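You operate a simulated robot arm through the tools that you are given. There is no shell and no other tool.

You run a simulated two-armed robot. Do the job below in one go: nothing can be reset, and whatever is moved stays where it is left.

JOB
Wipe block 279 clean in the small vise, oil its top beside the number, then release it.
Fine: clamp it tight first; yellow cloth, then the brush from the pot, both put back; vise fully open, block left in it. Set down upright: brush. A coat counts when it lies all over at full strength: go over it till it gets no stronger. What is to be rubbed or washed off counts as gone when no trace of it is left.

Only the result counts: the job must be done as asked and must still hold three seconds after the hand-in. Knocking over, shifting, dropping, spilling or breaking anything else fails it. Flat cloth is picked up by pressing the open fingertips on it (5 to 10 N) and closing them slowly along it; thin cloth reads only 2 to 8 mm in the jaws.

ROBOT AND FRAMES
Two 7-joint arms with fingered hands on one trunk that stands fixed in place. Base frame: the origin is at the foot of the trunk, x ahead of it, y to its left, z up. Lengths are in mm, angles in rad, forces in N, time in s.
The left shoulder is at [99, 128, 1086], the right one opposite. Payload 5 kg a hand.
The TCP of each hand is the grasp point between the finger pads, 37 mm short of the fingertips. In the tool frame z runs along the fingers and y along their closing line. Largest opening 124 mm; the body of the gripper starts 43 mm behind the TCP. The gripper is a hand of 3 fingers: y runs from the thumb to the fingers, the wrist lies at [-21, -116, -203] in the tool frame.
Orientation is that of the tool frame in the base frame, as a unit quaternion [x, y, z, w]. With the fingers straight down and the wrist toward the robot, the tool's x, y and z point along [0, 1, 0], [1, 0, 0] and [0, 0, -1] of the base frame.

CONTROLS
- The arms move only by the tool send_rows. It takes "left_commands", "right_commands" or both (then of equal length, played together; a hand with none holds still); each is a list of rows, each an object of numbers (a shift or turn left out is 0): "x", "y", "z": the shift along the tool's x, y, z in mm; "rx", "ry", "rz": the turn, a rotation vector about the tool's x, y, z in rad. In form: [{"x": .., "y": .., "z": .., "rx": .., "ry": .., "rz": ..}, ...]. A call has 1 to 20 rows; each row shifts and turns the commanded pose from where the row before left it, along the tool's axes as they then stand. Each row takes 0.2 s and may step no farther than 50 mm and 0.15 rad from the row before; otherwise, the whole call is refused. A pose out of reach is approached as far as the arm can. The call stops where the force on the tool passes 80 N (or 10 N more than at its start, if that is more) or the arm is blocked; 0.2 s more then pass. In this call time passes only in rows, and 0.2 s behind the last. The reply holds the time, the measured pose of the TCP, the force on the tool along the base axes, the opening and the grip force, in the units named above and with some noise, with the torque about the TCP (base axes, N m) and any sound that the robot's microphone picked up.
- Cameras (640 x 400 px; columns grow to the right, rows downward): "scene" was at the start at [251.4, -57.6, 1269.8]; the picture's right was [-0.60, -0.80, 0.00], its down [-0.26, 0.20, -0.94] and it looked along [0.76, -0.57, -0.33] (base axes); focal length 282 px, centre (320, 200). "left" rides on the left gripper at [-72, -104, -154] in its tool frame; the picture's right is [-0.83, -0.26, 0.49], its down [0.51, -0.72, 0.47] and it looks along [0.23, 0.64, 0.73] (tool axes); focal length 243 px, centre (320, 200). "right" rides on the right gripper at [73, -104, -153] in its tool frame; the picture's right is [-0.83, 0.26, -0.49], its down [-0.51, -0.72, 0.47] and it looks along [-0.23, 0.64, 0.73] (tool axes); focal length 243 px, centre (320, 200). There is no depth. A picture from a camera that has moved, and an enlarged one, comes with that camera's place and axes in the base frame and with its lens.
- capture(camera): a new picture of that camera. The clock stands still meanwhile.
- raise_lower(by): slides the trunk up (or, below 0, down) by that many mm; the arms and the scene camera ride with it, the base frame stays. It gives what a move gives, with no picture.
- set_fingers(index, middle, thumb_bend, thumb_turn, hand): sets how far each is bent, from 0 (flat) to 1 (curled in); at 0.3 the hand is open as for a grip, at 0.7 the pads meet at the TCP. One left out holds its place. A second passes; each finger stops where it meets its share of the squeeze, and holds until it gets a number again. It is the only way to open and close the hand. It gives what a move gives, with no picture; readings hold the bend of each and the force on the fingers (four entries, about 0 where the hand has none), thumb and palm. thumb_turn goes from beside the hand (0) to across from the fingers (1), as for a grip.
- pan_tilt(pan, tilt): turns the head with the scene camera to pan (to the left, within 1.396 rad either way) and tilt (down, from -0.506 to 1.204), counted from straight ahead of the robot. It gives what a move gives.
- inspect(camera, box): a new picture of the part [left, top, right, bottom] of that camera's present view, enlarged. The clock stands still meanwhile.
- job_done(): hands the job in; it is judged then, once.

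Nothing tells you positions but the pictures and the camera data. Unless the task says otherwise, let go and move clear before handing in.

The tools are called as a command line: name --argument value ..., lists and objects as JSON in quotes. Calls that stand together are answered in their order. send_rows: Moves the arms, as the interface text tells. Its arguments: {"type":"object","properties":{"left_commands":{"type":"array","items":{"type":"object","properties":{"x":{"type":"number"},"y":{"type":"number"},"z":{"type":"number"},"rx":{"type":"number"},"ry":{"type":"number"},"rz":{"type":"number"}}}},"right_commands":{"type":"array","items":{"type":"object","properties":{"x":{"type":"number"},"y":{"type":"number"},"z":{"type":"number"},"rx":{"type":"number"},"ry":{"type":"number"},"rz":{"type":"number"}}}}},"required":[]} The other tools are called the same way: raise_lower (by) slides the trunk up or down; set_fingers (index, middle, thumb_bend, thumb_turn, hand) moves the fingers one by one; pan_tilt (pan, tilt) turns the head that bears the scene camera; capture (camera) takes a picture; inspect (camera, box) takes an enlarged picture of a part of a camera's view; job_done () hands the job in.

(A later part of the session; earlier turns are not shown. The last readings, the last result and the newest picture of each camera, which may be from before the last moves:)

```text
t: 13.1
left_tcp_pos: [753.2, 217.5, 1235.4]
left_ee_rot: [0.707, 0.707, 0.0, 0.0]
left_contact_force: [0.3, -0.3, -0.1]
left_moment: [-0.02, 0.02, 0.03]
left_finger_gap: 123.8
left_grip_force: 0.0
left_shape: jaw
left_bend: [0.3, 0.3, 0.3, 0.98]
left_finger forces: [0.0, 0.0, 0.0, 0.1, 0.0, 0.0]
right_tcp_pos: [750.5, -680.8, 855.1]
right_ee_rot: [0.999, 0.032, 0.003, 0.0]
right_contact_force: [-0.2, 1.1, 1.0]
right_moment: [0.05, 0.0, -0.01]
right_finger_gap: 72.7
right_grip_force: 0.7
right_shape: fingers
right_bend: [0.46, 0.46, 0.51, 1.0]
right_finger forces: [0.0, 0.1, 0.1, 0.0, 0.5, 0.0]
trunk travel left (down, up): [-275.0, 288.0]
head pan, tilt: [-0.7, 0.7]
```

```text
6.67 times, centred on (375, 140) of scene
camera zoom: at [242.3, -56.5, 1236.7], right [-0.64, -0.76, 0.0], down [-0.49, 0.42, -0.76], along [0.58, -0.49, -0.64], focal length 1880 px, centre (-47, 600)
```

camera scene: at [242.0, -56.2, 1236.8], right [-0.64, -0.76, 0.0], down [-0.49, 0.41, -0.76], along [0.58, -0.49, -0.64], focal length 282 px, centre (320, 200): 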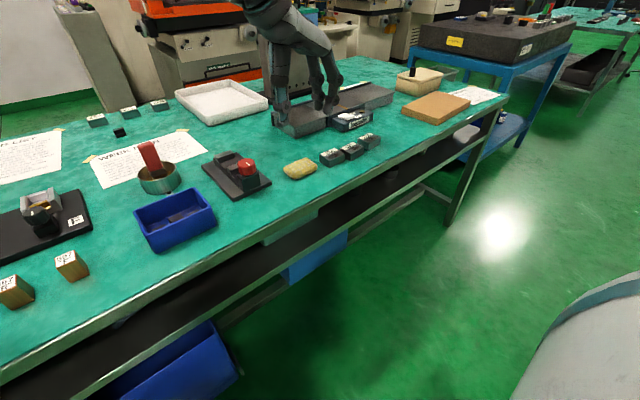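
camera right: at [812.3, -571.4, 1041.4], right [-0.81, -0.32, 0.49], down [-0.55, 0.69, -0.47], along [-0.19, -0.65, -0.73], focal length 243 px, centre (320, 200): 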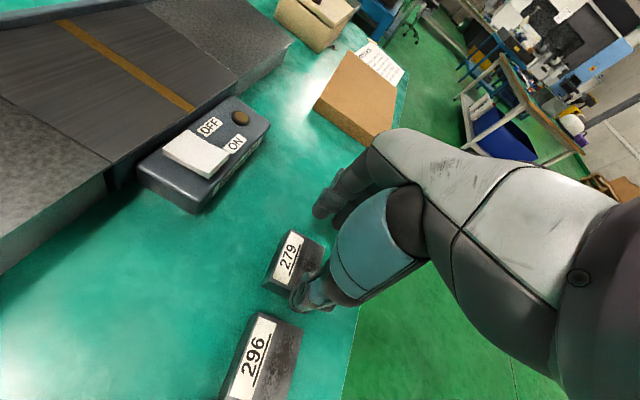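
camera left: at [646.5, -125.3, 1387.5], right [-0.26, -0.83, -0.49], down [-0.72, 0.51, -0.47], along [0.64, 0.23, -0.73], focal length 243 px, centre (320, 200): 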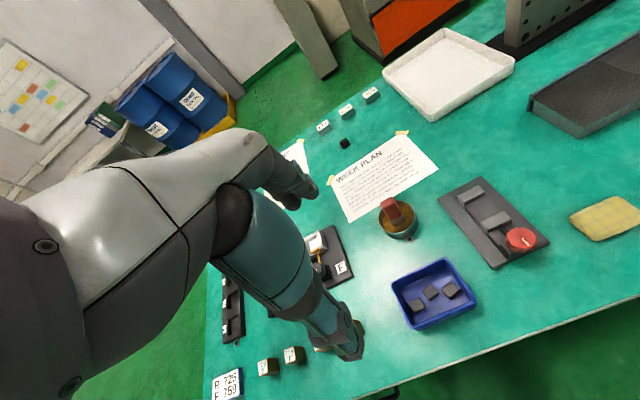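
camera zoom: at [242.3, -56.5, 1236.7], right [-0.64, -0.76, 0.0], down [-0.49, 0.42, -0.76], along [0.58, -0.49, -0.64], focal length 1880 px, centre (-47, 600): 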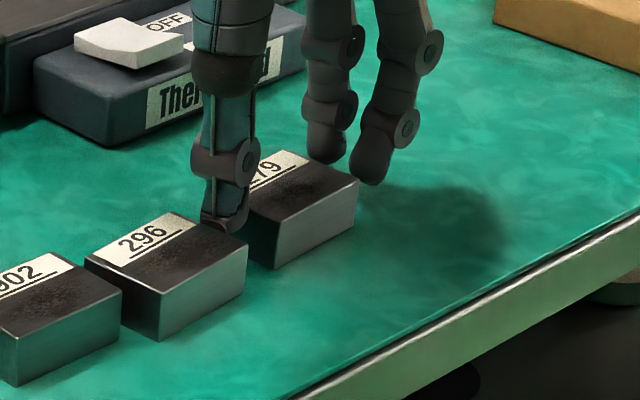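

The thumb is just brushing the side of block 279 and is clear of 296. I'll lower a few more millimetres, then close the fingers gently.

send_rows --right_commands '[{"z": 3}, {"z": 3}]'

set_fingers --hand "right" --index 0.56 --middle 0.56

inspect --camera "scene" --box '[330, 110, 420, 170]'

```text
t: 13.7
left_tcp_pos: [751.8, 218.1, 1236.0]
left_ee_rot: [0.707, 0.707, -0.001, 0.0]
left_contact_force: [-0.3, 0.3, -1.1]
left_moment: [-0.01, -0.02, 0.02]
left_finger_gap: 123.6
left_grip_force: 0.0
left_shape: jaw
left_bend: [0.3, 0.3, 0.3, 0.98]
left_finger forces: [0.0, 0.0, 0.0, 0.0, 0.1, 0.1]
right_tcp_pos: [749.0, -679.5, 850.0]
right_ee_rot: [0.999, 0.032, 0.001, 0.0]
right_contact_force: [-0.5, 0.5, -0.3]
right_moment: [0.02, 0.01, 0.02]
right_finger_gap: 72.6
right_grip_force: 0.1
right_shape: fingers
right_bend: [0.46, 0.46, 0.51, 1.0]
right_finger forces: [0.0, 0.0, 0.0, 0.0, 0.0, 0.1]
trunk travel left (down, up): [-275.0, 288.0]
head pan, tilt: [-0.7, 0.7]
```

```text
t: 14.7
left_tcp_pos: [752.6, 219.1, 1236.1]
left_ee_rot: [0.707, 0.708, 0.0, 0.0]
left_contact_force: [-0.5, 0.1, 0.8]
left_moment: [0.01, -0.01, 0.0]
left_finger_gap: 123.7
left_grip_force: 0.1
left_shape: jaw
left_bend: [0.3, 0.3, 0.3, 0.98]
left_finger forces: [0.1, 0.1, 0.1, 0.0, 0.0, 0.0]
right_tcp_pos: [748.9, -681.2, 849.9]
right_ee_rot: [1.0, 0.032, 0.001, 0.0]
right_contact_force: [-0.1, -3.1, 0.7]
right_moment: [-0.06, 0.05, 0.01]
right_finger_gap: 62.8
right_grip_force: 3.3
right_shape: fingers
right_bend: [0.54, 0.54, 0.49, 1.0]
right_finger forces: [2.3, 2.6, 0.0, 0.1, 2.3, 0.0]
trunk travel left (down, up): [-275.0, 288.0]
head pan, tilt: [-0.7, 0.7]
```

```text
6.67 times, centred on (375, 140) of scene
camera zoom: at [241.9, -56.6, 1236.8], right [-0.64, -0.76, 0.0], down [-0.49, 0.42, -0.76], along [0.58, -0.49, -0.64], focal length 1880 px, centre (-47, 600)
```

zoom: 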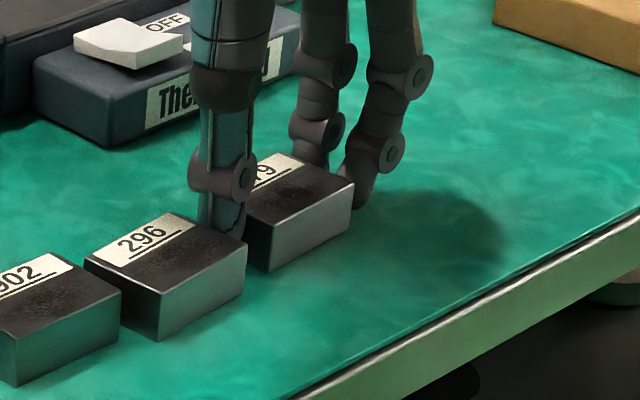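

The block is lightly held between the fingers and thumb. I'll firm up the grip evenly before lifting.

set_fingers --hand "right" --thumb_bend 0.58 --index 0.58 --middle 0.58

inspect --camera "right" --box '[240, 200, 400, 340]'

```text
t: 15.7
left_tcp_pos: [752.8, 219.1, 1234.9]
left_ee_rot: [0.707, 0.707, 0.0, 0.0]
left_contact_force: [0.4, -1.0, -0.3]
left_moment: [0.0, -0.02, 0.03]
left_finger_gap: 123.4
left_grip_force: 0.1
left_shape: jaw
left_bend: [0.3, 0.3, 0.3, 0.98]
left_finger forces: [0.0, 0.1, 0.0, 0.1, 0.0, 0.0]
right_tcp_pos: [750.3, -678.7, 850.0]
right_ee_rot: [0.999, 0.033, 0.001, 0.001]
right_contact_force: [-1.6, 0.2, -1.1]
right_moment: [0.01, 0.07, -0.06]
right_finger_gap: 61.5
right_grip_force: 6.9
right_shape: fingers
right_bend: [0.54, 0.55, 0.52, 1.0]
right_finger forces: [3.4, 3.3, 0.0, 0.1, 7.9, 0.1]
trunk travel left (down, up): [-275.0, 288.0]
head pan, tilt: [-0.7, 0.7]
```

```text
2.86 times, centred on (320, 270) of right
camera zoom: at [814.7, -571.5, 1003.4], right [-0.81, -0.32, 0.49], down [-0.55, 0.69, -0.47], along [-0.19, -0.66, -0.73], focal length 693 px, centre (320, 0)
```

zoom: 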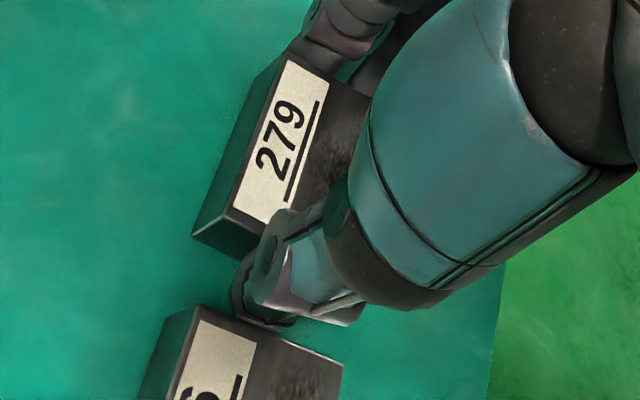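

The grip is about 7 N. A steel block this size weighs about 5 N, so I'll squeeze more before lifting.

set_fingers --hand "right" --thumb_bend 0.68 --index 0.68 --middle 0.68

```text
t: 16.7
left_tcp_pos: [751.6, 218.6, 1235.1]
left_ee_rot: [0.707, 0.707, 0.0, 0.001]
left_contact_force: [0.5, 0.4, 0.2]
left_moment: [0.02, 0.0, -0.01]
left_finger_gap: 123.6
left_grip_force: 0.1
left_shape: jaw
left_bend: [0.3, 0.3, 0.3, 0.98]
left_finger forces: [0.0, 0.0, 0.1, 0.1, 0.1, 0.0]
right_tcp_pos: [748.9, -680.7, 848.8]
right_ee_rot: [0.999, 0.032, 0.0, 0.0]
right_contact_force: [0.5, -5.6, 1.2]
right_moment: [-0.23, 0.06, 0.03]
right_finger_gap: 60.4
right_grip_force: 24.4
right_shape: fingers
right_bend: [0.57, 0.59, 0.52, 1.0]
right_finger forces: [11.7, 13.0, 0.0, 0.1, 24.0, 0.0]
trunk travel left (down, up): [-275.0, 288.0]
head pan, tilt: [-0.7, 0.7]
```

The grip is now 24 N. I'll lift slowly and check that the block comes up level.

send_rows --right_commands '[{"z": -5}, {"z": -8}, {"z": -15}, {"z": -20}]'

inspect --camera "scene" --box '[320, 90, 420, 170]'

inspect --camera "right" --box '[240, 180, 400, 340]'

```text
t: 17.7
left_tcp_pos: [751.8, 217.9, 1235.5]
left_ee_rot: [0.707, 0.707, -0.001, 0.0]
left_contact_force: [0.5, 0.2, 0.0]
left_moment: [0.01, -0.02, 0.0]
left_finger_gap: 123.6
left_grip_force: 0.1
left_shape: jaw
left_bend: [0.3, 0.3, 0.3, 0.98]
left_finger forces: [0.0, 0.0, 0.0, 0.0, 0.0, 0.1]
right_tcp_pos: [748.9, -678.7, 897.6]
right_ee_rot: [0.999, 0.032, 0.001, 0.0]
right_contact_force: [-1.1, 0.7, -5.6]
right_moment: [-0.04, -0.04, -0.01]
right_finger_gap: 60.4
right_grip_force: 21.6
right_shape: fingers
right_bend: [0.57, 0.6, 0.52, 1.0]
right_finger forces: [10.3, 11.1, 0.0, 0.1, 21.3, 0.1]
trunk travel left (down, up): [-275.0, 288.0]
head pan, tilt: [-0.7, 0.7]
```

```text
5.00 times, centred on (370, 130) of scene
camera zoom: at [241.7, -56.3, 1236.9], right [-0.64, -0.76, 0.0], down [-0.49, 0.41, -0.77], along [0.58, -0.49, -0.64], focal length 1410 px, centre (70, 550)
```

zoom: 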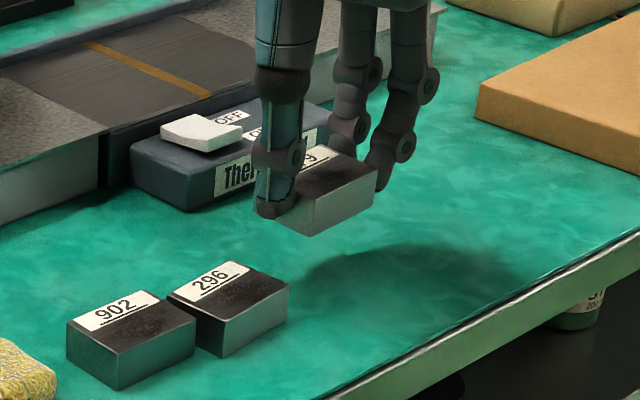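

```text
2.50 times, centred on (320, 260) of right
camera zoom: at [813.3, -570.8, 1051.7], right [-0.81, -0.32, 0.49], down [-0.55, 0.69, -0.47], along [-0.19, -0.65, -0.73], focal length 606 px, centre (320, 50)
```

zoom: 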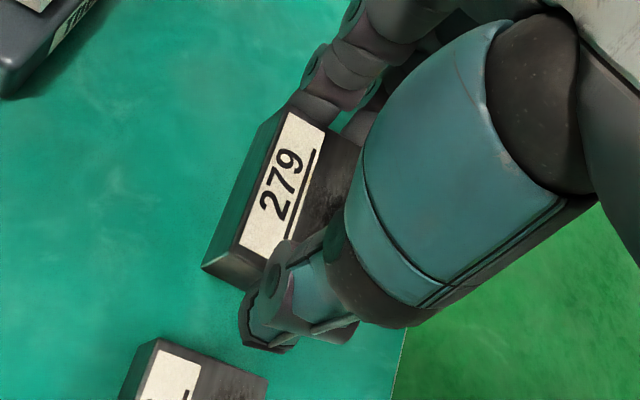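

The block came up level and held. I'll zoom in to measure where it sits relative to the TCP before carrying it to the vise.

inspect --camera "right" --box '[260, 210, 350, 300]'

```text
4.44 times, centred on (305, 255) of right
camera zoom: at [813.3, -570.8, 1051.7], right [-0.81, -0.32, 0.49], down [-0.55, 0.69, -0.47], along [-0.19, -0.65, -0.73], focal length 1078 px, centre (387, -44)
```

zoom: 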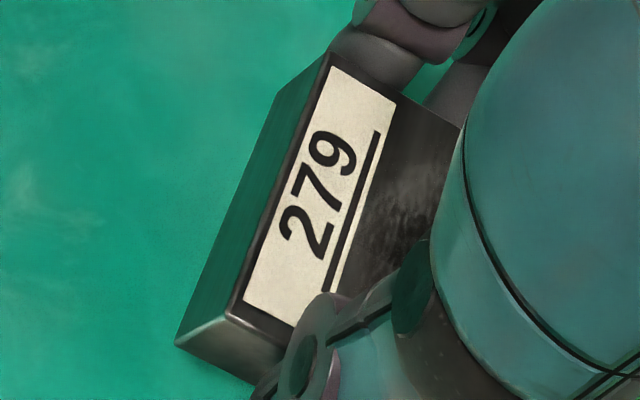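

The block sits about 7 mm toward the thumb from the TCP. I'll confirm that block 296 wasn't touched by repeating an earlier zoom.

inspect --camera "scene" --box '[335, 120, 385, 160]'

```text
10.00 times, centred on (360, 140) of scene
camera zoom: at [241.7, -56.3, 1236.9], right [-0.64, -0.76, 0.0], down [-0.49, 0.41, -0.77], along [0.58, -0.49, -0.64], focal length 2821 px, centre (-80, 800)
```

zoom: 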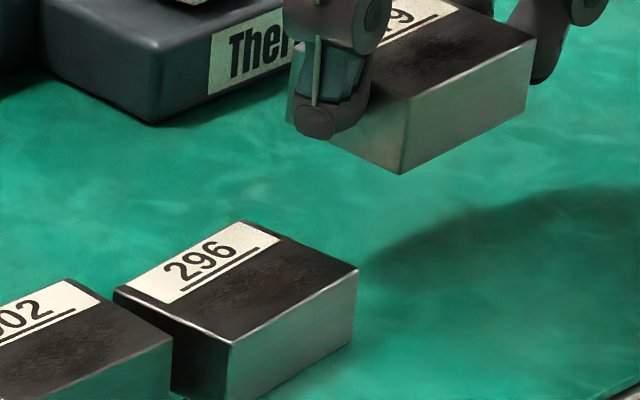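

Block 296 hasn't moved. I'll lift block 279 higher and carry it over the vise, clear of the knob.

send_rows --right_commands '[{"z": -25}, {"z": -25}, {"z": -20}, {"x": 14, "y": -38.4}, {"x": 14, "y": -38.4}, {"x": 14, "y": -38.4}, {"x": 14, "y": -38.4}, {"x": 14, "y": -38.4}, {"x": 14, "y": -38.4}, {"x": 14, "y": -38.4}, {"x": 14, "y": -38.4}, {"x": 14, "y": -38.4}, {"x": 14.9, "y": -38.2}, {"rz": 0.03}, {"rz": 0.03}]'

capture --camera "right"

capture --camera "scene"

```text
t: 20.9
left_tcp_pos: [753.2, 218.6, 1234.6]
left_ee_rot: [0.708, 0.707, -0.001, -0.001]
left_contact_force: [0.5, -0.4, -0.6]
left_moment: [-0.03, -0.01, 0.02]
left_finger_gap: 123.7
left_grip_force: 0.1
left_shape: jaw
left_bend: [0.3, 0.3, 0.3, 0.98]
left_finger forces: [0.0, 0.0, 0.0, 0.0, 0.1, 0.1]
right_tcp_pos: [865.4, -288.3, 965.4]
right_ee_rot: [1.0, 0.003, 0.001, 0.0]
right_contact_force: [1.2, 0.0, -5.7]
right_moment: [-0.07, -0.01, 0.04]
right_finger_gap: 60.3
right_grip_force: 20.6
right_shape: fingers
right_bend: [0.58, 0.6, 0.52, 1.0]
right_finger forces: [10.6, 10.7, 0.1, 0.0, 21.3, 0.0]
trunk travel left (down, up): [-275.0, 288.0]
head pan, tilt: [-0.7, 0.7]
```

```text
taken
camera right: at [937.0, -183.6, 1118.8], right [-0.83, -0.27, 0.49], down [-0.51, 0.72, -0.47], along [-0.23, -0.64, -0.73], focal length 243 px, centre (320, 200)
```

right: 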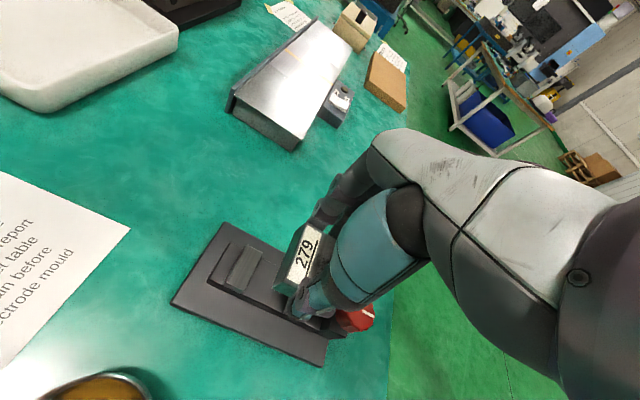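

```text
taken
camera scene: at [243.0, -56.0, 1236.6], right [-0.64, -0.76, 0.0], down [-0.49, 0.41, -0.76], along [0.58, -0.49, -0.64], focal length 282 px, centre (320, 200)
```

scene: 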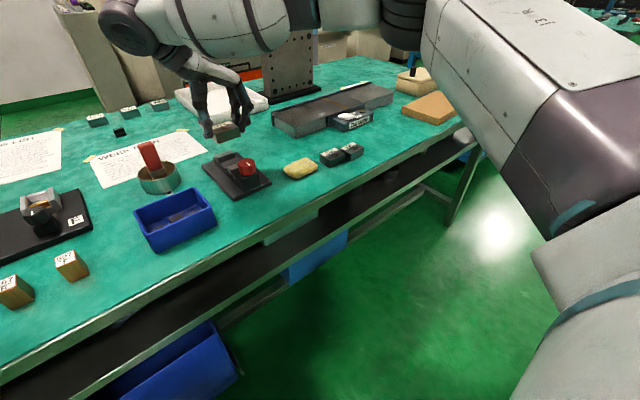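

The block now hangs over the vise. I'll zoom in on the jaws and the held block for alignment.

inspect --camera "right" --box '[165, 210, 345, 370]'

inspect --camera "right" --box '[265, 210, 355, 330]'

inspect --camera "scene" --box '[190, 80, 280, 205]'

```text
2.50 times, centred on (255, 290) of right
camera zoom: at [937.0, -183.6, 1118.8], right [-0.83, -0.27, 0.49], down [-0.51, 0.72, -0.47], along [-0.23, -0.64, -0.73], focal length 606 px, centre (482, -25)
```

zoom: 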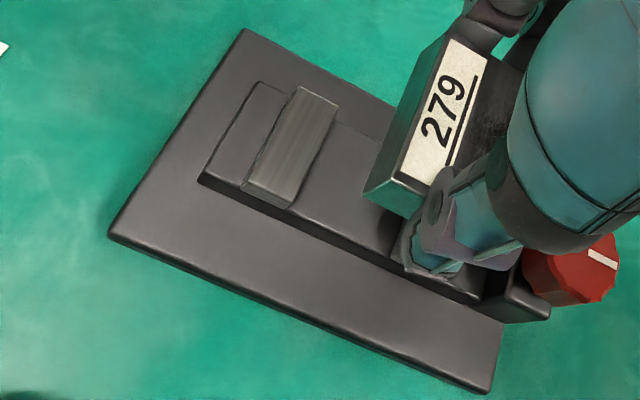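

```text
3.33 times, centred on (310, 270) of right
camera zoom: at [937.0, -183.6, 1118.8], right [-0.83, -0.27, 0.49], down [-0.51, 0.72, -0.47], along [-0.23, -0.64, -0.73], focal length 809 px, centre (353, -33)
```

zoom: 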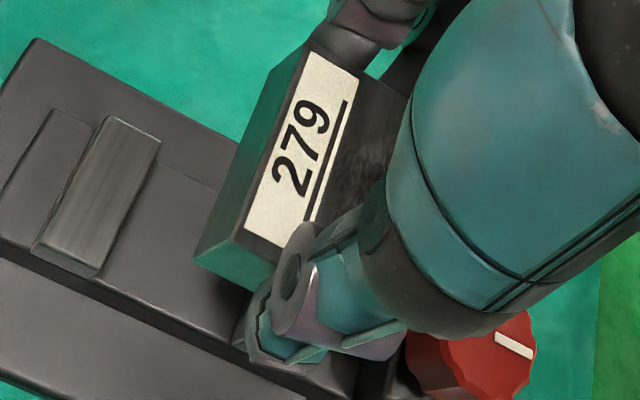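

```text
3.20 times, centred on (235, 142) of scene
camera zoom: at [243.0, -56.0, 1236.6], right [-0.64, -0.76, 0.0], down [-0.49, 0.41, -0.76], along [0.58, -0.49, -0.64], focal length 903 px, centre (592, 384)
```

zoom: 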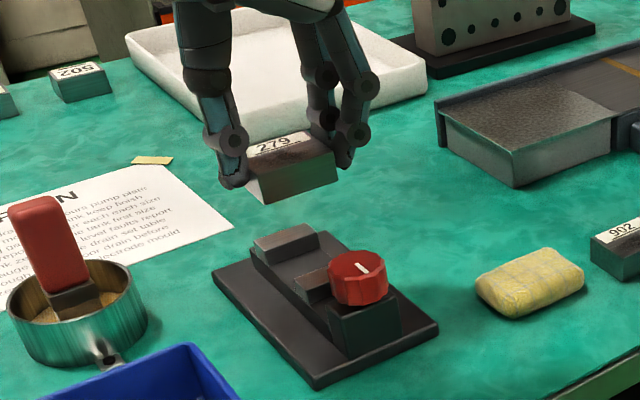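

Measured from here, the jaw faces are at x ≈ 844.5 and 897 and the vise centre at y ≈ -280.5. The block hangs level, centred near (865, -279.5). I'll shift it about 6 mm forward over the gap and lower part way.

send_rows --right_commands '[{"x": 5.7, "y": 1, "rz": 0.012}, {"z": 15}, {"z": 15}, {"z": 15}, {"z": 10}]'

inspect --camera "right" --box '[195, 210, 355, 350]'

inspect --camera "scene" --box '[195, 110, 275, 205]'

```text
t: 22.1
left_tcp_pos: [752.9, 217.6, 1234.8]
left_ee_rot: [0.707, 0.707, -0.001, 0.001]
left_contact_force: [-0.3, 0.2, -0.2]
left_moment: [0.01, 0.01, 0.01]
left_finger_gap: 123.9
left_grip_force: 0.1
left_shape: jaw
left_bend: [0.3, 0.3, 0.3, 0.98]
left_finger forces: [0.0, 0.0, 0.0, 0.0, 0.0, 0.1]
right_tcp_pos: [870.9, -288.6, 912.2]
right_ee_rot: [1.0, -0.003, 0.001, 0.001]
right_contact_force: [-0.7, -0.7, -5.0]
right_moment: [-0.07, 0.01, 0.0]
right_finger_gap: 60.2
right_grip_force: 21.3
right_shape: fingers
right_bend: [0.58, 0.6, 0.52, 1.0]
right_finger forces: [10.4, 10.7, 0.0, 0.0, 21.3, 0.0]
trunk travel left (down, up): [-275.0, 288.0]
head pan, tilt: [-0.7, 0.7]
```

```text
2.86 times, centred on (275, 280) of right
camera zoom: at [944.1, -186.4, 1065.4], right [-0.83, -0.26, 0.49], down [-0.5, 0.73, -0.47], along [-0.23, -0.64, -0.73], focal length 693 px, centre (449, -29)
```

zoom: 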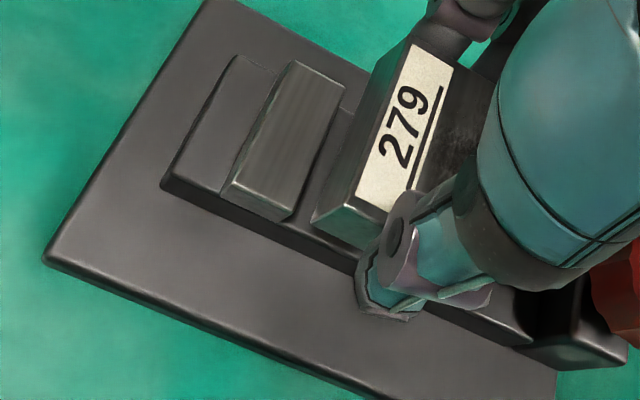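

```text
4.21 times, centred on (235, 158) of scene
camera zoom: at [242.4, -56.5, 1236.7], right [-0.64, -0.76, 0.0], down [-0.49, 0.42, -0.76], along [0.58, -0.49, -0.64], focal length 1188 px, centre (678, 379)
```

zoom: 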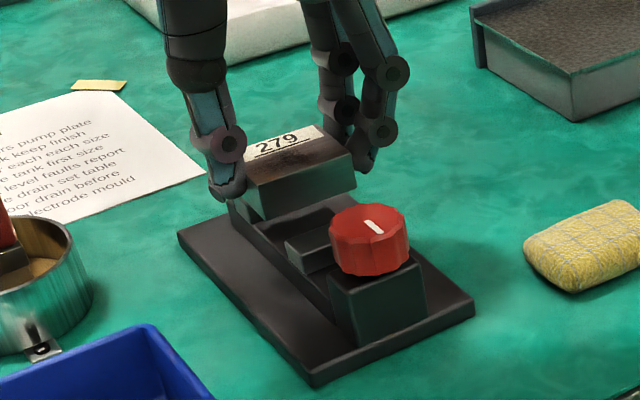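

The block is aligned with about 5 mm clear to each jaw. I'll lower it in small steps until the bed carries it.

send_rows --right_commands '[{"z": 8}, {"z": 8}, {"z": 6}]'

inspect --camera "scene" --box '[195, 120, 275, 205]'

inspect --camera "right" --box '[195, 210, 355, 350]'

```text
t: 22.9
left_tcp_pos: [753.7, 216.8, 1233.6]
left_ee_rot: [0.708, 0.707, -0.001, -0.001]
left_contact_force: [0.5, 0.3, 0.1]
left_moment: [0.04, -0.02, 0.0]
left_finger_gap: 123.7
left_grip_force: 0.0
left_shape: jaw
left_bend: [0.3, 0.3, 0.3, 0.98]
left_finger forces: [0.0, 0.0, 0.1, 0.1, 0.0, 0.0]
right_tcp_pos: [871.1, -289.0, 891.5]
right_ee_rot: [1.0, -0.003, 0.0, 0.0]
right_contact_force: [0.0, -0.3, -5.4]
right_moment: [-0.07, -0.02, 0.0]
right_finger_gap: 60.3
right_grip_force: 21.1
right_shape: fingers
right_bend: [0.58, 0.6, 0.52, 1.0]
right_finger forces: [10.6, 10.8, 0.0, 0.0, 21.1, 0.1]
trunk travel left (down, up): [-275.0, 288.0]
head pan, tilt: [-0.7, 0.7]
```

```text
4.71 times, centred on (235, 162) of scene
camera zoom: at [242.6, -56.6, 1236.7], right [-0.64, -0.76, 0.0], down [-0.49, 0.42, -0.76], along [0.58, -0.49, -0.64], focal length 1327 px, centre (720, 376)
```

zoom: 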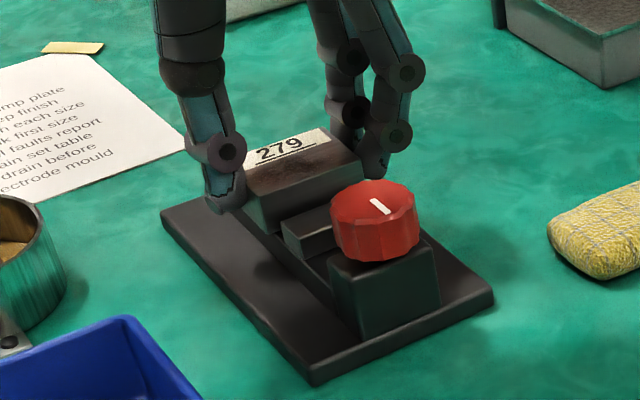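

```text
2.86 times, centred on (275, 280) of right
camera zoom: at [943.7, -185.6, 1043.9], right [-0.83, -0.26, 0.49], down [-0.5, 0.72, -0.47], along [-0.24, -0.64, -0.73], focal length 693 px, centre (449, -29)
```

zoom: 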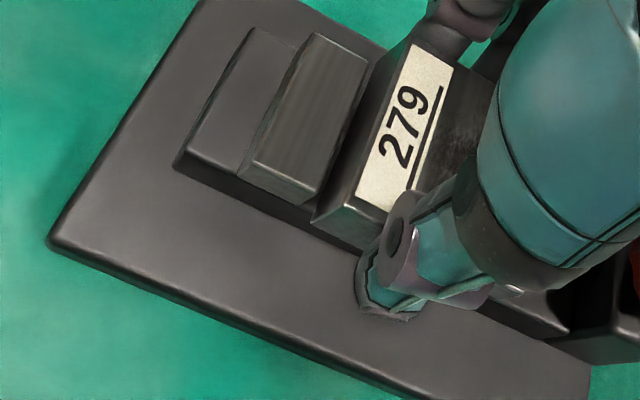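

The block is entering between the jaws freely. I'll keep lowering in small steps and watch for the bed taking its weight.

send_rows --right_commands '[{"z": 3}, {"z": 3}]'

send_rows --right_commands '[{"z": 2}, {"z": 2}]'

```text
t: 23.5
left_tcp_pos: [752.6, 218.4, 1235.7]
left_ee_rot: [0.707, 0.707, -0.001, 0.0]
left_contact_force: [0.3, -0.2, -0.7]
left_moment: [-0.03, 0.0, 0.0]
left_finger_gap: 123.7
left_grip_force: 0.1
left_shape: jaw
left_bend: [0.3, 0.3, 0.3, 0.98]
left_finger forces: [0.0, 0.0, 0.1, 0.0, 0.0, 0.0]
right_tcp_pos: [869.8, -289.8, 884.0]
right_ee_rot: [1.0, -0.003, 0.0, 0.0]
right_contact_force: [-0.5, -0.2, -6.2]
right_moment: [-0.03, -0.01, -0.01]
right_finger_gap: 60.0
right_grip_force: 21.3
right_shape: fingers
right_bend: [0.58, 0.6, 0.52, 1.0]
right_finger forces: [10.6, 10.8, 0.1, 0.1, 21.2, 0.0]
trunk travel left (down, up): [-275.0, 288.0]
head pan, tilt: [-0.7, 0.7]
```

```text
t: 24.1
left_tcp_pos: [751.7, 218.6, 1236.8]
left_ee_rot: [0.708, 0.707, -0.001, 0.0]
left_contact_force: [-0.8, -0.3, -0.5]
left_moment: [0.02, -0.03, 0.01]
left_finger_gap: 123.5
left_grip_force: 0.1
left_shape: jaw
left_bend: [0.3, 0.3, 0.3, 0.98]
left_finger forces: [0.0, 0.0, 0.1, 0.0, 0.0, 0.1]
right_tcp_pos: [870.8, -287.8, 883.0]
right_ee_rot: [1.0, -0.003, 0.004, 0.0]
right_contact_force: [4.5, -0.9, 11.1]
right_moment: [-0.01, 0.02, 0.0]
right_finger_gap: 60.1
right_grip_force: 22.4
right_shape: fingers
right_bend: [0.58, 0.6, 0.52, 1.0]
right_finger forces: [10.7, 12.6, 0.0, 0.1, 21.8, 0.1]
trunk travel left (down, up): [-275.0, 288.0]
head pan, tilt: [-0.7, 0.7]
```

The bed now carries the block, with 11 N upward at about z = 834. I'll look to check it sits flat between the jaws before letting go.

inspect --camera "scene" --box '[200, 130, 270, 190]'

inspect --camera "right" --box '[225, 200, 345, 310]'

```text
6.67 times, centred on (235, 160) of scene
camera zoom: at [241.0, -56.1, 1237.2], right [-0.64, -0.76, 0.0], down [-0.49, 0.41, -0.77], along [0.59, -0.49, -0.64], focal length 1880 px, centre (887, 467)
```

zoom: 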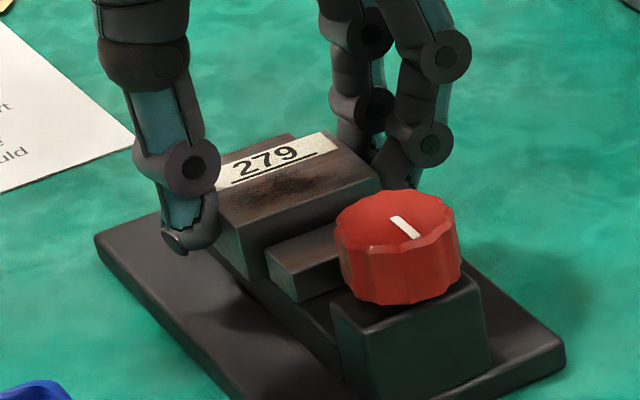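

```text
3.64 times, centred on (285, 255) of right
camera zoom: at [943.1, -185.4, 1037.1], right [-0.84, -0.25, 0.49], down [-0.5, 0.73, -0.48], along [-0.23, -0.64, -0.73], focal length 882 px, centre (447, 0)
```

zoom: 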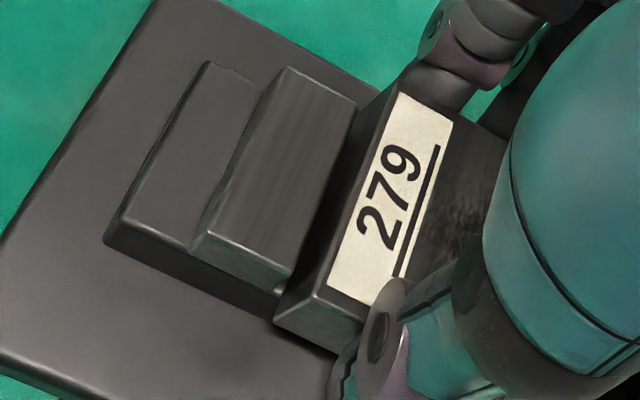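

It's seated between the jaws with the top standing clear above them. I'll open the fingers and rise straight up.

set_fingers --hand "right" --thumb_bend 0.44 --index 0.44 --middle 0.44

send_rows --right_commands '[{"z": -5}, {"z": -15}, {"z": -25}, {"z": -30}, {"z": -30}]'

inspect --camera "scene" --box '[200, 130, 270, 190]'

capture --camera "right"

```text
t: 25.1
left_tcp_pos: [751.4, 218.9, 1235.3]
left_ee_rot: [0.707, 0.707, 0.001, 0.0]
left_contact_force: [0.1, 0.1, -0.3]
left_moment: [0.02, 0.01, -0.02]
left_finger_gap: 123.6
left_grip_force: 0.0
left_shape: jaw
left_bend: [0.3, 0.3, 0.3, 0.98]
left_finger forces: [0.0, 0.0, 0.0, 0.0, 0.0, 0.1]
right_tcp_pos: [871.7, -288.7, 879.8]
right_ee_rot: [1.0, -0.003, 0.001, 0.0]
right_contact_force: [-0.2, 0.1, -0.3]
right_moment: [-0.01, 0.0, -0.01]
right_finger_gap: 86.0
right_grip_force: 0.0
right_shape: fingers
right_bend: [0.44, 0.44, 0.44, 0.99]
right_finger forces: [0.0, 0.1, 0.1, 0.0, 0.1, 0.1]
trunk travel left (down, up): [-275.0, 288.0]
head pan, tilt: [-0.7, 0.7]
```

```text
t: 26.3
left_tcp_pos: [750.5, 219.2, 1235.9]
left_ee_rot: [0.707, 0.707, 0.0, 0.0]
left_contact_force: [-0.2, -0.5, -0.4]
left_moment: [0.03, -0.01, 0.0]
left_finger_gap: 123.6
left_grip_force: 0.1
left_shape: jaw
left_bend: [0.3, 0.3, 0.3, 0.98]
left_finger forces: [0.1, 0.0, 0.0, 0.1, 0.0, 0.0]
right_tcp_pos: [870.2, -288.9, 985.5]
right_ee_rot: [1.0, -0.004, 0.001, 0.001]
right_contact_force: [0.2, 0.6, 0.6]
right_moment: [0.0, -0.04, -0.02]
right_finger_gap: 85.7
right_grip_force: 0.1
right_shape: fingers
right_bend: [0.44, 0.44, 0.44, 0.99]
right_finger forces: [0.1, 0.1, 0.0, 0.0, 0.1, 0.1]
trunk travel left (down, up): [-275.0, 288.0]
head pan, tilt: [-0.7, 0.7]
```

```text
6.67 times, centred on (235, 160) of scene
camera zoom: at [240.9, -56.0, 1237.1], right [-0.64, -0.76, 0.0], down [-0.49, 0.41, -0.77], along [0.59, -0.49, -0.64], focal length 1880 px, centre (887, 467)
```

zoom: 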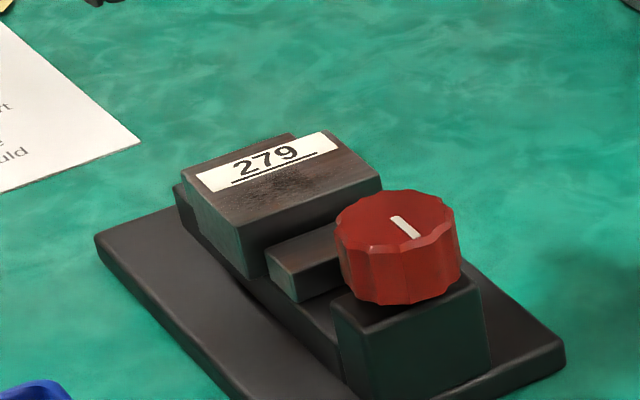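

```text
taken
camera right: at [943.4, -185.1, 1139.3], right [-0.83, -0.25, 0.49], down [-0.5, 0.72, -0.47], along [-0.23, -0.64, -0.73], focal length 243 px, centre (320, 200)
```

right: 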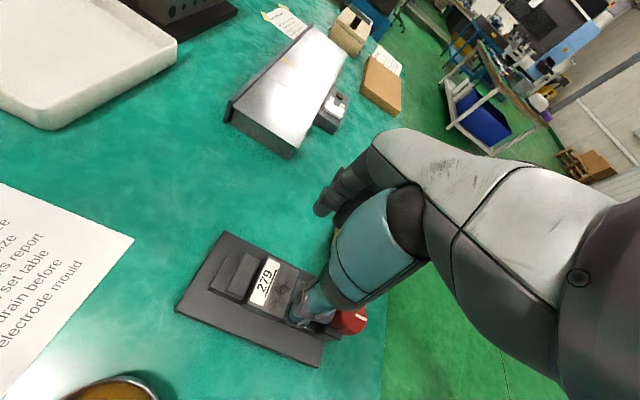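

Block 279 sits flat between the jaws. Next I'll clamp it, so I'm moving over the knob near (771, -280) and turning the hand back to leave room for a long clockwise turn.

send_rows --right_commands '[{"x": -33, "y": -3}, {"x": -33, "y": -3}, {"x": -33, "y": -3}, {"rz": -0.148}, {"rz": -0.148}, {"rz": -0.148}, {"rz": -0.148}, {"rz": -0.148}, {"rz": -0.148}, {"rz": -0.148}, {"rz": -0.148}, {"rz": -0.148}, {"rz": -0.148}, {"rz": -0.148}, {"rz": -0.148}, {"rz": -0.148}, {"rz": -0.148}]'

capture --camera "right"

capture --camera "scene"

```text
t: 29.9
left_tcp_pos: [752.3, 217.2, 1234.9]
left_ee_rot: [0.707, 0.707, 0.001, 0.0]
left_contact_force: [-0.5, 0.4, -0.8]
left_moment: [0.06, -0.01, 0.0]
left_finger_gap: 123.7
left_grip_force: 0.1
left_shape: jaw
left_bend: [0.3, 0.3, 0.3, 0.98]
left_finger forces: [0.0, 0.0, 0.0, 0.0, 0.0, 0.0]
right_tcp_pos: [771.3, -279.9, 985.7]
right_ee_rot: [0.512, 0.859, 0.002, 0.001]
right_contact_force: [1.4, -0.8, -0.4]
right_moment: [0.02, 0.01, 0.02]
right_finger_gap: 85.8
right_grip_force: 0.0
right_shape: fingers
right_bend: [0.44, 0.44, 0.44, 0.99]
right_finger forces: [0.0, 0.1, 0.0, 0.0, 0.0, 0.0]
trunk travel left (down, up): [-275.0, 288.0]
head pan, tilt: [-0.7, 0.7]
```

```text
taken
camera right: at [645.1, -265.6, 1138.2], right [0.62, -0.61, 0.49], down [-0.39, -0.79, -0.47], along [0.68, 0.1, -0.73], focal length 243 px, centre (320, 200)
```

right: 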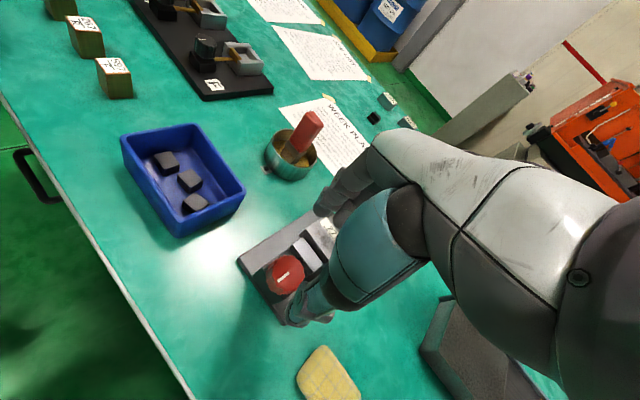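

```text
taken
camera scene: at [242.3, -57.1, 1236.7], right [-0.64, -0.76, 0.0], down [-0.49, 0.42, -0.76], along [0.58, -0.49, -0.64], focal length 282 px, centre (320, 200)
```

scene: 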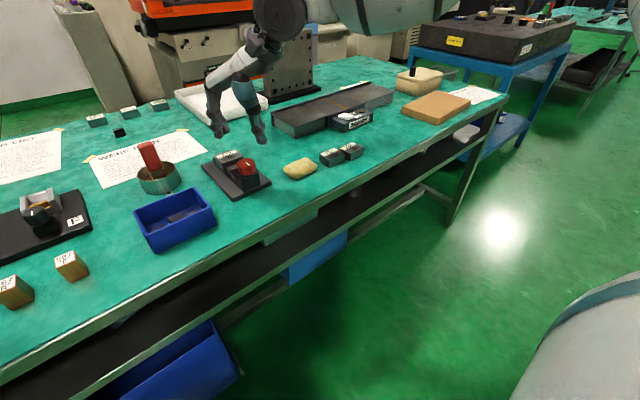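

The hand reached that orientation. I'll zoom in on the knob to centre on it exactly.

inspect --camera "right" --box '[230, 210, 350, 330]'

```text
3.33 times, centred on (290, 270) of right
camera zoom: at [645.1, -265.6, 1138.2], right [0.62, -0.61, 0.49], down [-0.39, -0.79, -0.47], along [0.68, 0.1, -0.73], focal length 809 px, centre (420, -33)
```

zoom: 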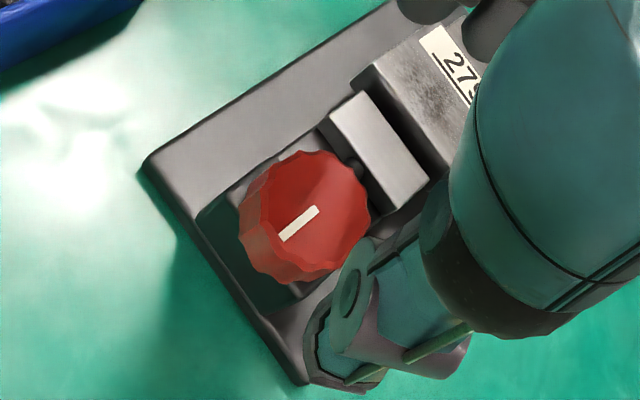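

The knob centre is about (772.5, -281) with its top near z = 886. I'll lower around it with the fingers open.

send_rows --right_commands '[{"x": -1.5, "y": 0.5, "z": 20}, {"z": 20}, {"z": 20}, {"z": 12}, {"z": 6}]'

inspect --camera "right" --box '[250, 180, 400, 330]'

inspect --camera "scene" --box '[195, 120, 275, 205]'

```text
t: 31.1
left_tcp_pos: [751.6, 218.1, 1236.0]
left_ee_rot: [0.707, 0.707, 0.0, 0.0]
left_contact_force: [-0.7, 0.2, 0.1]
left_moment: [-0.02, -0.02, -0.03]
left_finger_gap: 123.6
left_grip_force: 0.1
left_shape: jaw
left_bend: [0.3, 0.3, 0.3, 0.98]
left_finger forces: [0.0, 0.1, 0.1, 0.1, 0.2, 0.0]
right_tcp_pos: [773.7, -280.7, 907.5]
right_ee_rot: [0.513, 0.859, 0.0, 0.001]
right_contact_force: [-0.8, 0.1, 0.3]
right_moment: [0.01, -0.02, -0.02]
right_finger_gap: 85.6
right_grip_force: 0.0
right_shape: fingers
right_bend: [0.44, 0.44, 0.44, 0.99]
right_finger forces: [0.1, 0.1, 0.0, 0.0, 0.1, 0.1]
trunk travel left (down, up): [-275.0, 288.0]
head pan, tilt: [-0.7, 0.7]
```

```text
2.67 times, centred on (325, 255) of right
camera zoom: at [648.2, -265.9, 1061.0], right [0.62, -0.61, 0.49], down [-0.39, -0.79, -0.47], along [0.68, 0.1, -0.73], focal length 647 px, centre (307, 53)
```

zoom: 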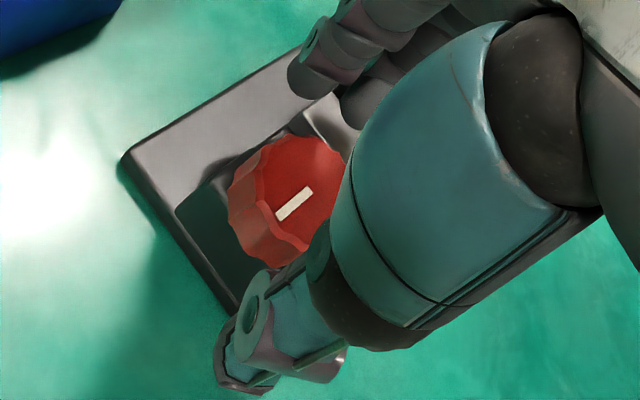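

```text
4.71 times, centred on (235, 162) of scene
camera zoom: at [241.8, -56.2, 1236.9], right [-0.64, -0.76, 0.0], down [-0.49, 0.41, -0.77], along [0.58, -0.49, -0.64], focal length 1327 px, centre (720, 376)
```

zoom: 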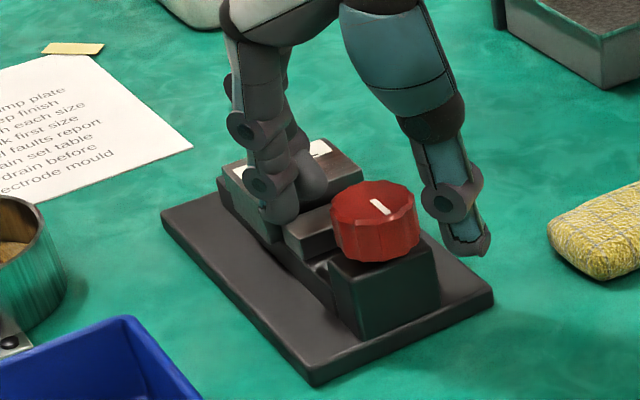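

The thumb and fingers straddle the knob. I'll close on it evenly.

set_fingers --hand "right" --thumb_bend 0.62 --index 0.62 --middle 0.62

inspect --camera "scene" --box '[195, 120, 275, 205]'

```text
t: 32.1
left_tcp_pos: [752.0, 218.0, 1234.4]
left_ee_rot: [0.707, 0.707, 0.0, 0.0]
left_contact_force: [0.1, -0.3, 0.3]
left_moment: [-0.03, -0.02, -0.01]
left_finger_gap: 123.8
left_grip_force: 0.1
left_shape: jaw
left_bend: [0.3, 0.3, 0.3, 0.98]
left_finger forces: [0.0, 0.0, 0.1, 0.0, 0.0, 0.0]
right_tcp_pos: [774.7, -280.0, 908.2]
right_ee_rot: [0.512, 0.859, 0.0, 0.001]
right_contact_force: [-0.5, -0.2, -1.1]
right_moment: [-0.02, 0.03, 0.01]
right_finger_gap: 40.5
right_grip_force: 3.8
right_shape: fingers
right_bend: [0.59, 0.61, 0.59, 1.0]
right_finger forces: [2.6, 0.9, 0.0, 0.1, 4.1, 0.0]
trunk travel left (down, up): [-275.0, 288.0]
head pan, tilt: [-0.7, 0.7]
```

```text
4.71 times, centred on (235, 162) of scene
camera zoom: at [241.9, -56.4, 1236.8], right [-0.64, -0.76, 0.0], down [-0.49, 0.42, -0.76], along [0.58, -0.49, -0.64], focal length 1327 px, centre (720, 376)
```

zoom: 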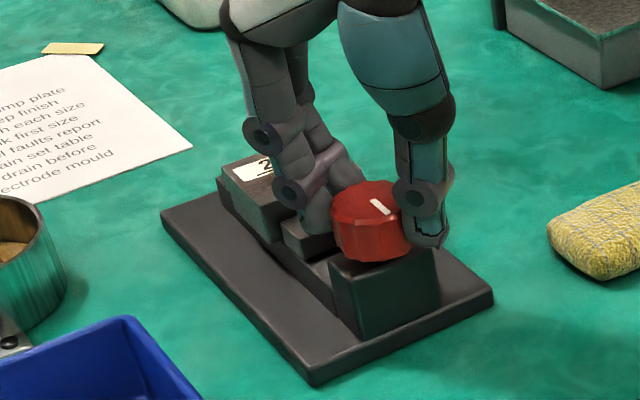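

All three fingers touch the knob and it's well centred (gap 40 mm). I'll squeeze firmer, then try a small clockwise turn and look at how the jaw and torque respond.

set_fingers --hand "right" --thumb_bend 0.72 --index 0.72 --middle 0.72

send_rows --right_commands '[{"rz": 0.1}, {"rz": 0.1}, {"rz": 0.1}, {"rz": 0.1}, {"rz": 0.1}]'

inspect --camera "scene" --box '[195, 120, 275, 205]'

```text
t: 33.1
left_tcp_pos: [752.5, 217.4, 1233.7]
left_ee_rot: [0.708, 0.707, 0.0, 0.0]
left_contact_force: [-0.6, -0.5, 0.3]
left_moment: [-0.03, -0.02, 0.02]
left_finger_gap: 123.8
left_grip_force: 0.0
left_shape: jaw
left_bend: [0.3, 0.3, 0.3, 0.98]
left_finger forces: [0.1, 0.1, 0.1, 0.0, 0.1, 0.0]
right_tcp_pos: [775.6, -280.0, 907.0]
right_ee_rot: [0.513, 0.858, 0.0, 0.001]
right_contact_force: [8.5, 2.4, -1.9]
right_moment: [0.05, -0.15, -0.01]
right_finger_gap: 38.6
right_grip_force: 20.8
right_shape: fingers
right_bend: [0.6, 0.63, 0.61, 1.0]
right_finger forces: [12.8, 11.4, 0.0, 0.0, 17.3, 0.0]
trunk travel left (down, up): [-275.0, 288.0]
head pan, tilt: [-0.7, 0.7]
```

```text
t: 34.3
left_tcp_pos: [753.4, 218.1, 1234.7]
left_ee_rot: [0.707, 0.707, -0.001, -0.001]
left_contact_force: [0.3, -0.1, -0.5]
left_moment: [0.0, -0.02, -0.01]
left_finger_gap: 123.7
left_grip_force: 0.1
left_shape: jaw
left_bend: [0.3, 0.3, 0.3, 0.98]
left_finger forces: [0.0, 0.0, 0.0, 0.0, 0.0, 0.0]
right_tcp_pos: [774.3, -281.2, 907.3]
right_ee_rot: [0.71, 0.704, 0.001, 0.002]
right_contact_force: [14.1, 0.2, -0.5]
right_moment: [0.0, -0.4, 0.06]
right_finger_gap: 38.1
right_grip_force: 21.0
right_shape: fingers
right_bend: [0.59, 0.63, 0.62, 1.0]
right_finger forces: [14.3, 12.9, 0.0, 0.1, 15.0, 0.1]
trunk travel left (down, up): [-275.0, 288.0]
head pan, tilt: [-0.7, 0.7]
```

```text
4.71 times, centred on (235, 162) of scene
camera zoom: at [243.6, -56.0, 1236.5], right [-0.64, -0.76, 0.0], down [-0.49, 0.41, -0.76], along [0.58, -0.49, -0.64], focal length 1327 px, centre (720, 376)
```

zoom: 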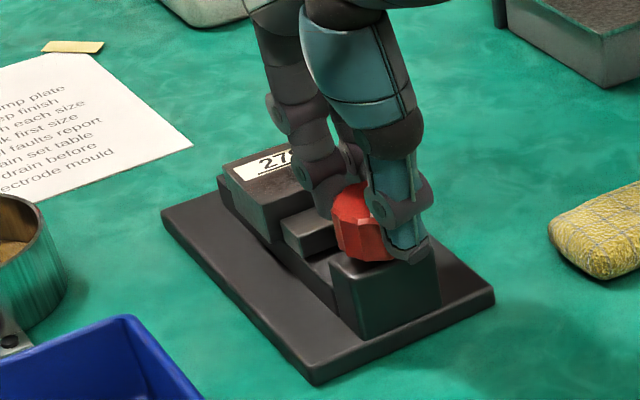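

The hand turned 0.5 rad with almost no torque resisting. I'll continue clockwise and check the mark and jaw.

send_rows --right_commands '[{"rz": 0.14, "y": 1.5}, {"rz": 0.14}, {"rz": 0.14}, {"rz": 0.14}, {"rz": 0.14}, {"rz": 0.14}, {"rz": 0.14}]'

inspect --camera "scene" --box '[195, 120, 275, 205]'

inspect --camera "right" --box '[220, 180, 380, 330]'

```text
t: 35.9
left_tcp_pos: [752.7, 217.4, 1235.7]
left_ee_rot: [0.707, 0.707, 0.001, 0.0]
left_contact_force: [-0.2, -0.1, 0.4]
left_moment: [-0.02, -0.02, 0.01]
left_finger_gap: 123.8
left_grip_force: 0.0
left_shape: jaw
left_bend: [0.3, 0.3, 0.3, 0.98]
left_finger forces: [0.0, 0.0, 0.1, 0.0, 0.0, 0.1]
right_tcp_pos: [775.3, -281.2, 906.9]
right_ee_rot: [0.958, 0.287, 0.001, 0.001]
right_contact_force: [4.4, -7.9, 3.7]
right_moment: [-0.27, -0.14, 0.07]
right_finger_gap: 37.8
right_grip_force: 22.3
right_shape: fingers
right_bend: [0.59, 0.63, 0.62, 1.0]
right_finger forces: [14.0, 13.3, 0.1, 0.0, 17.4, 0.1]
trunk travel left (down, up): [-275.0, 288.0]
head pan, tilt: [-0.7, 0.7]
```

```text
4.71 times, centred on (235, 162) of scene
camera zoom: at [242.1, -56.6, 1236.8], right [-0.64, -0.76, 0.0], down [-0.49, 0.42, -0.76], along [0.58, -0.49, -0.64], focal length 1327 px, centre (720, 376)
```

zoom: 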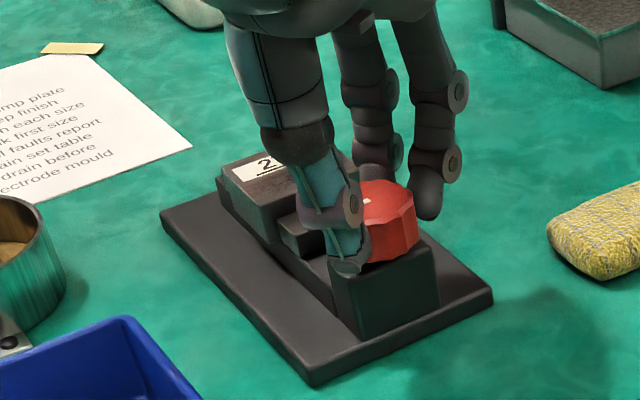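

```text
2.67 times, centred on (300, 255) of right
camera zoom: at [778.0, -153.8, 1060.5], right [-0.55, -0.67, 0.49], down [-0.82, 0.32, -0.47], along [0.16, -0.66, -0.73], focal length 647 px, centre (373, 53)
```

zoom: 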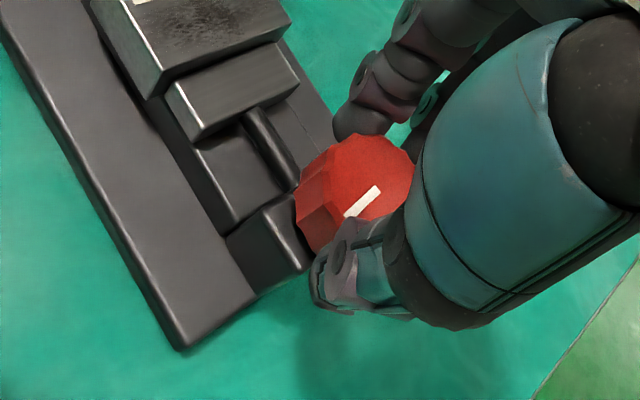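

Clockwise does close the jaw: the mark has swung about a quarter turn and the jaw is nearing the block. I'll keep turning and watch the torque.

send_rows --right_commands '[{"rz": 0.12}, {"rz": 0.12}, {"rz": 0.12}, {"rz": 0.12}, {"rz": 0.12}]'

inspect --camera "right" --box '[180, 180, 380, 330]'

inspect --camera "scene" --box '[195, 120, 275, 205]'

```text
t: 37.1
left_tcp_pos: [752.7, 217.7, 1235.7]
left_ee_rot: [0.707, 0.707, 0.001, 0.0]
left_contact_force: [0.1, -0.4, 0.2]
left_moment: [-0.03, 0.0, -0.02]
left_finger_gap: 124.0
left_grip_force: 0.2
left_shape: jaw
left_bend: [0.3, 0.3, 0.3, 0.98]
left_finger forces: [0.0, 0.0, 0.0, 0.1, 0.0, 0.0]
right_tcp_pos: [774.5, -280.3, 906.2]
right_ee_rot: [1.0, -0.009, 0.001, 0.0]
right_contact_force: [0.4, -12.5, -2.4]
right_moment: [-0.37, -0.04, 0.08]
right_finger_gap: 38.4
right_grip_force: 21.9
right_shape: fingers
right_bend: [0.59, 0.63, 0.62, 1.0]
right_finger forces: [15.1, 12.8, 0.1, 0.0, 15.9, 0.0]
trunk travel left (down, up): [-275.0, 288.0]
head pan, tilt: [-0.7, 0.7]
```

```text
2.67 times, centred on (280, 255) of right
camera zoom: at [848.6, -177.9, 1061.0], right [-0.84, -0.25, 0.49], down [-0.49, 0.73, -0.47], along [-0.24, -0.64, -0.73], focal length 647 px, centre (427, 53)
```

zoom: 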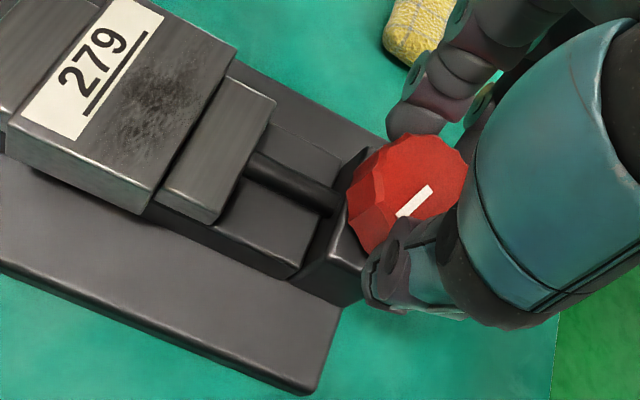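

```text
4.71 times, centred on (235, 162) of scene
camera zoom: at [242.2, -57.6, 1236.7], right [-0.64, -0.76, 0.0], down [-0.49, 0.42, -0.76], along [0.58, -0.49, -0.64], focal length 1327 px, centre (720, 376)
```

zoom: 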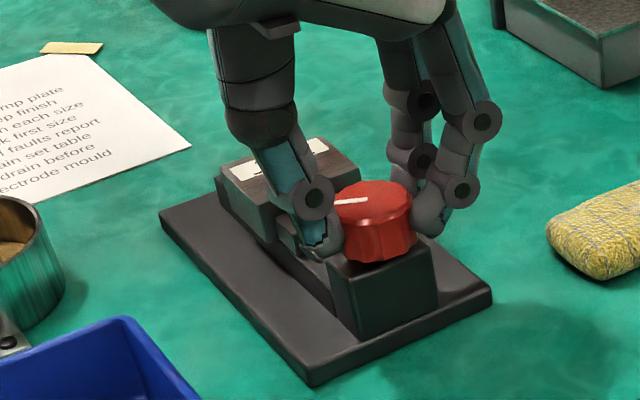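

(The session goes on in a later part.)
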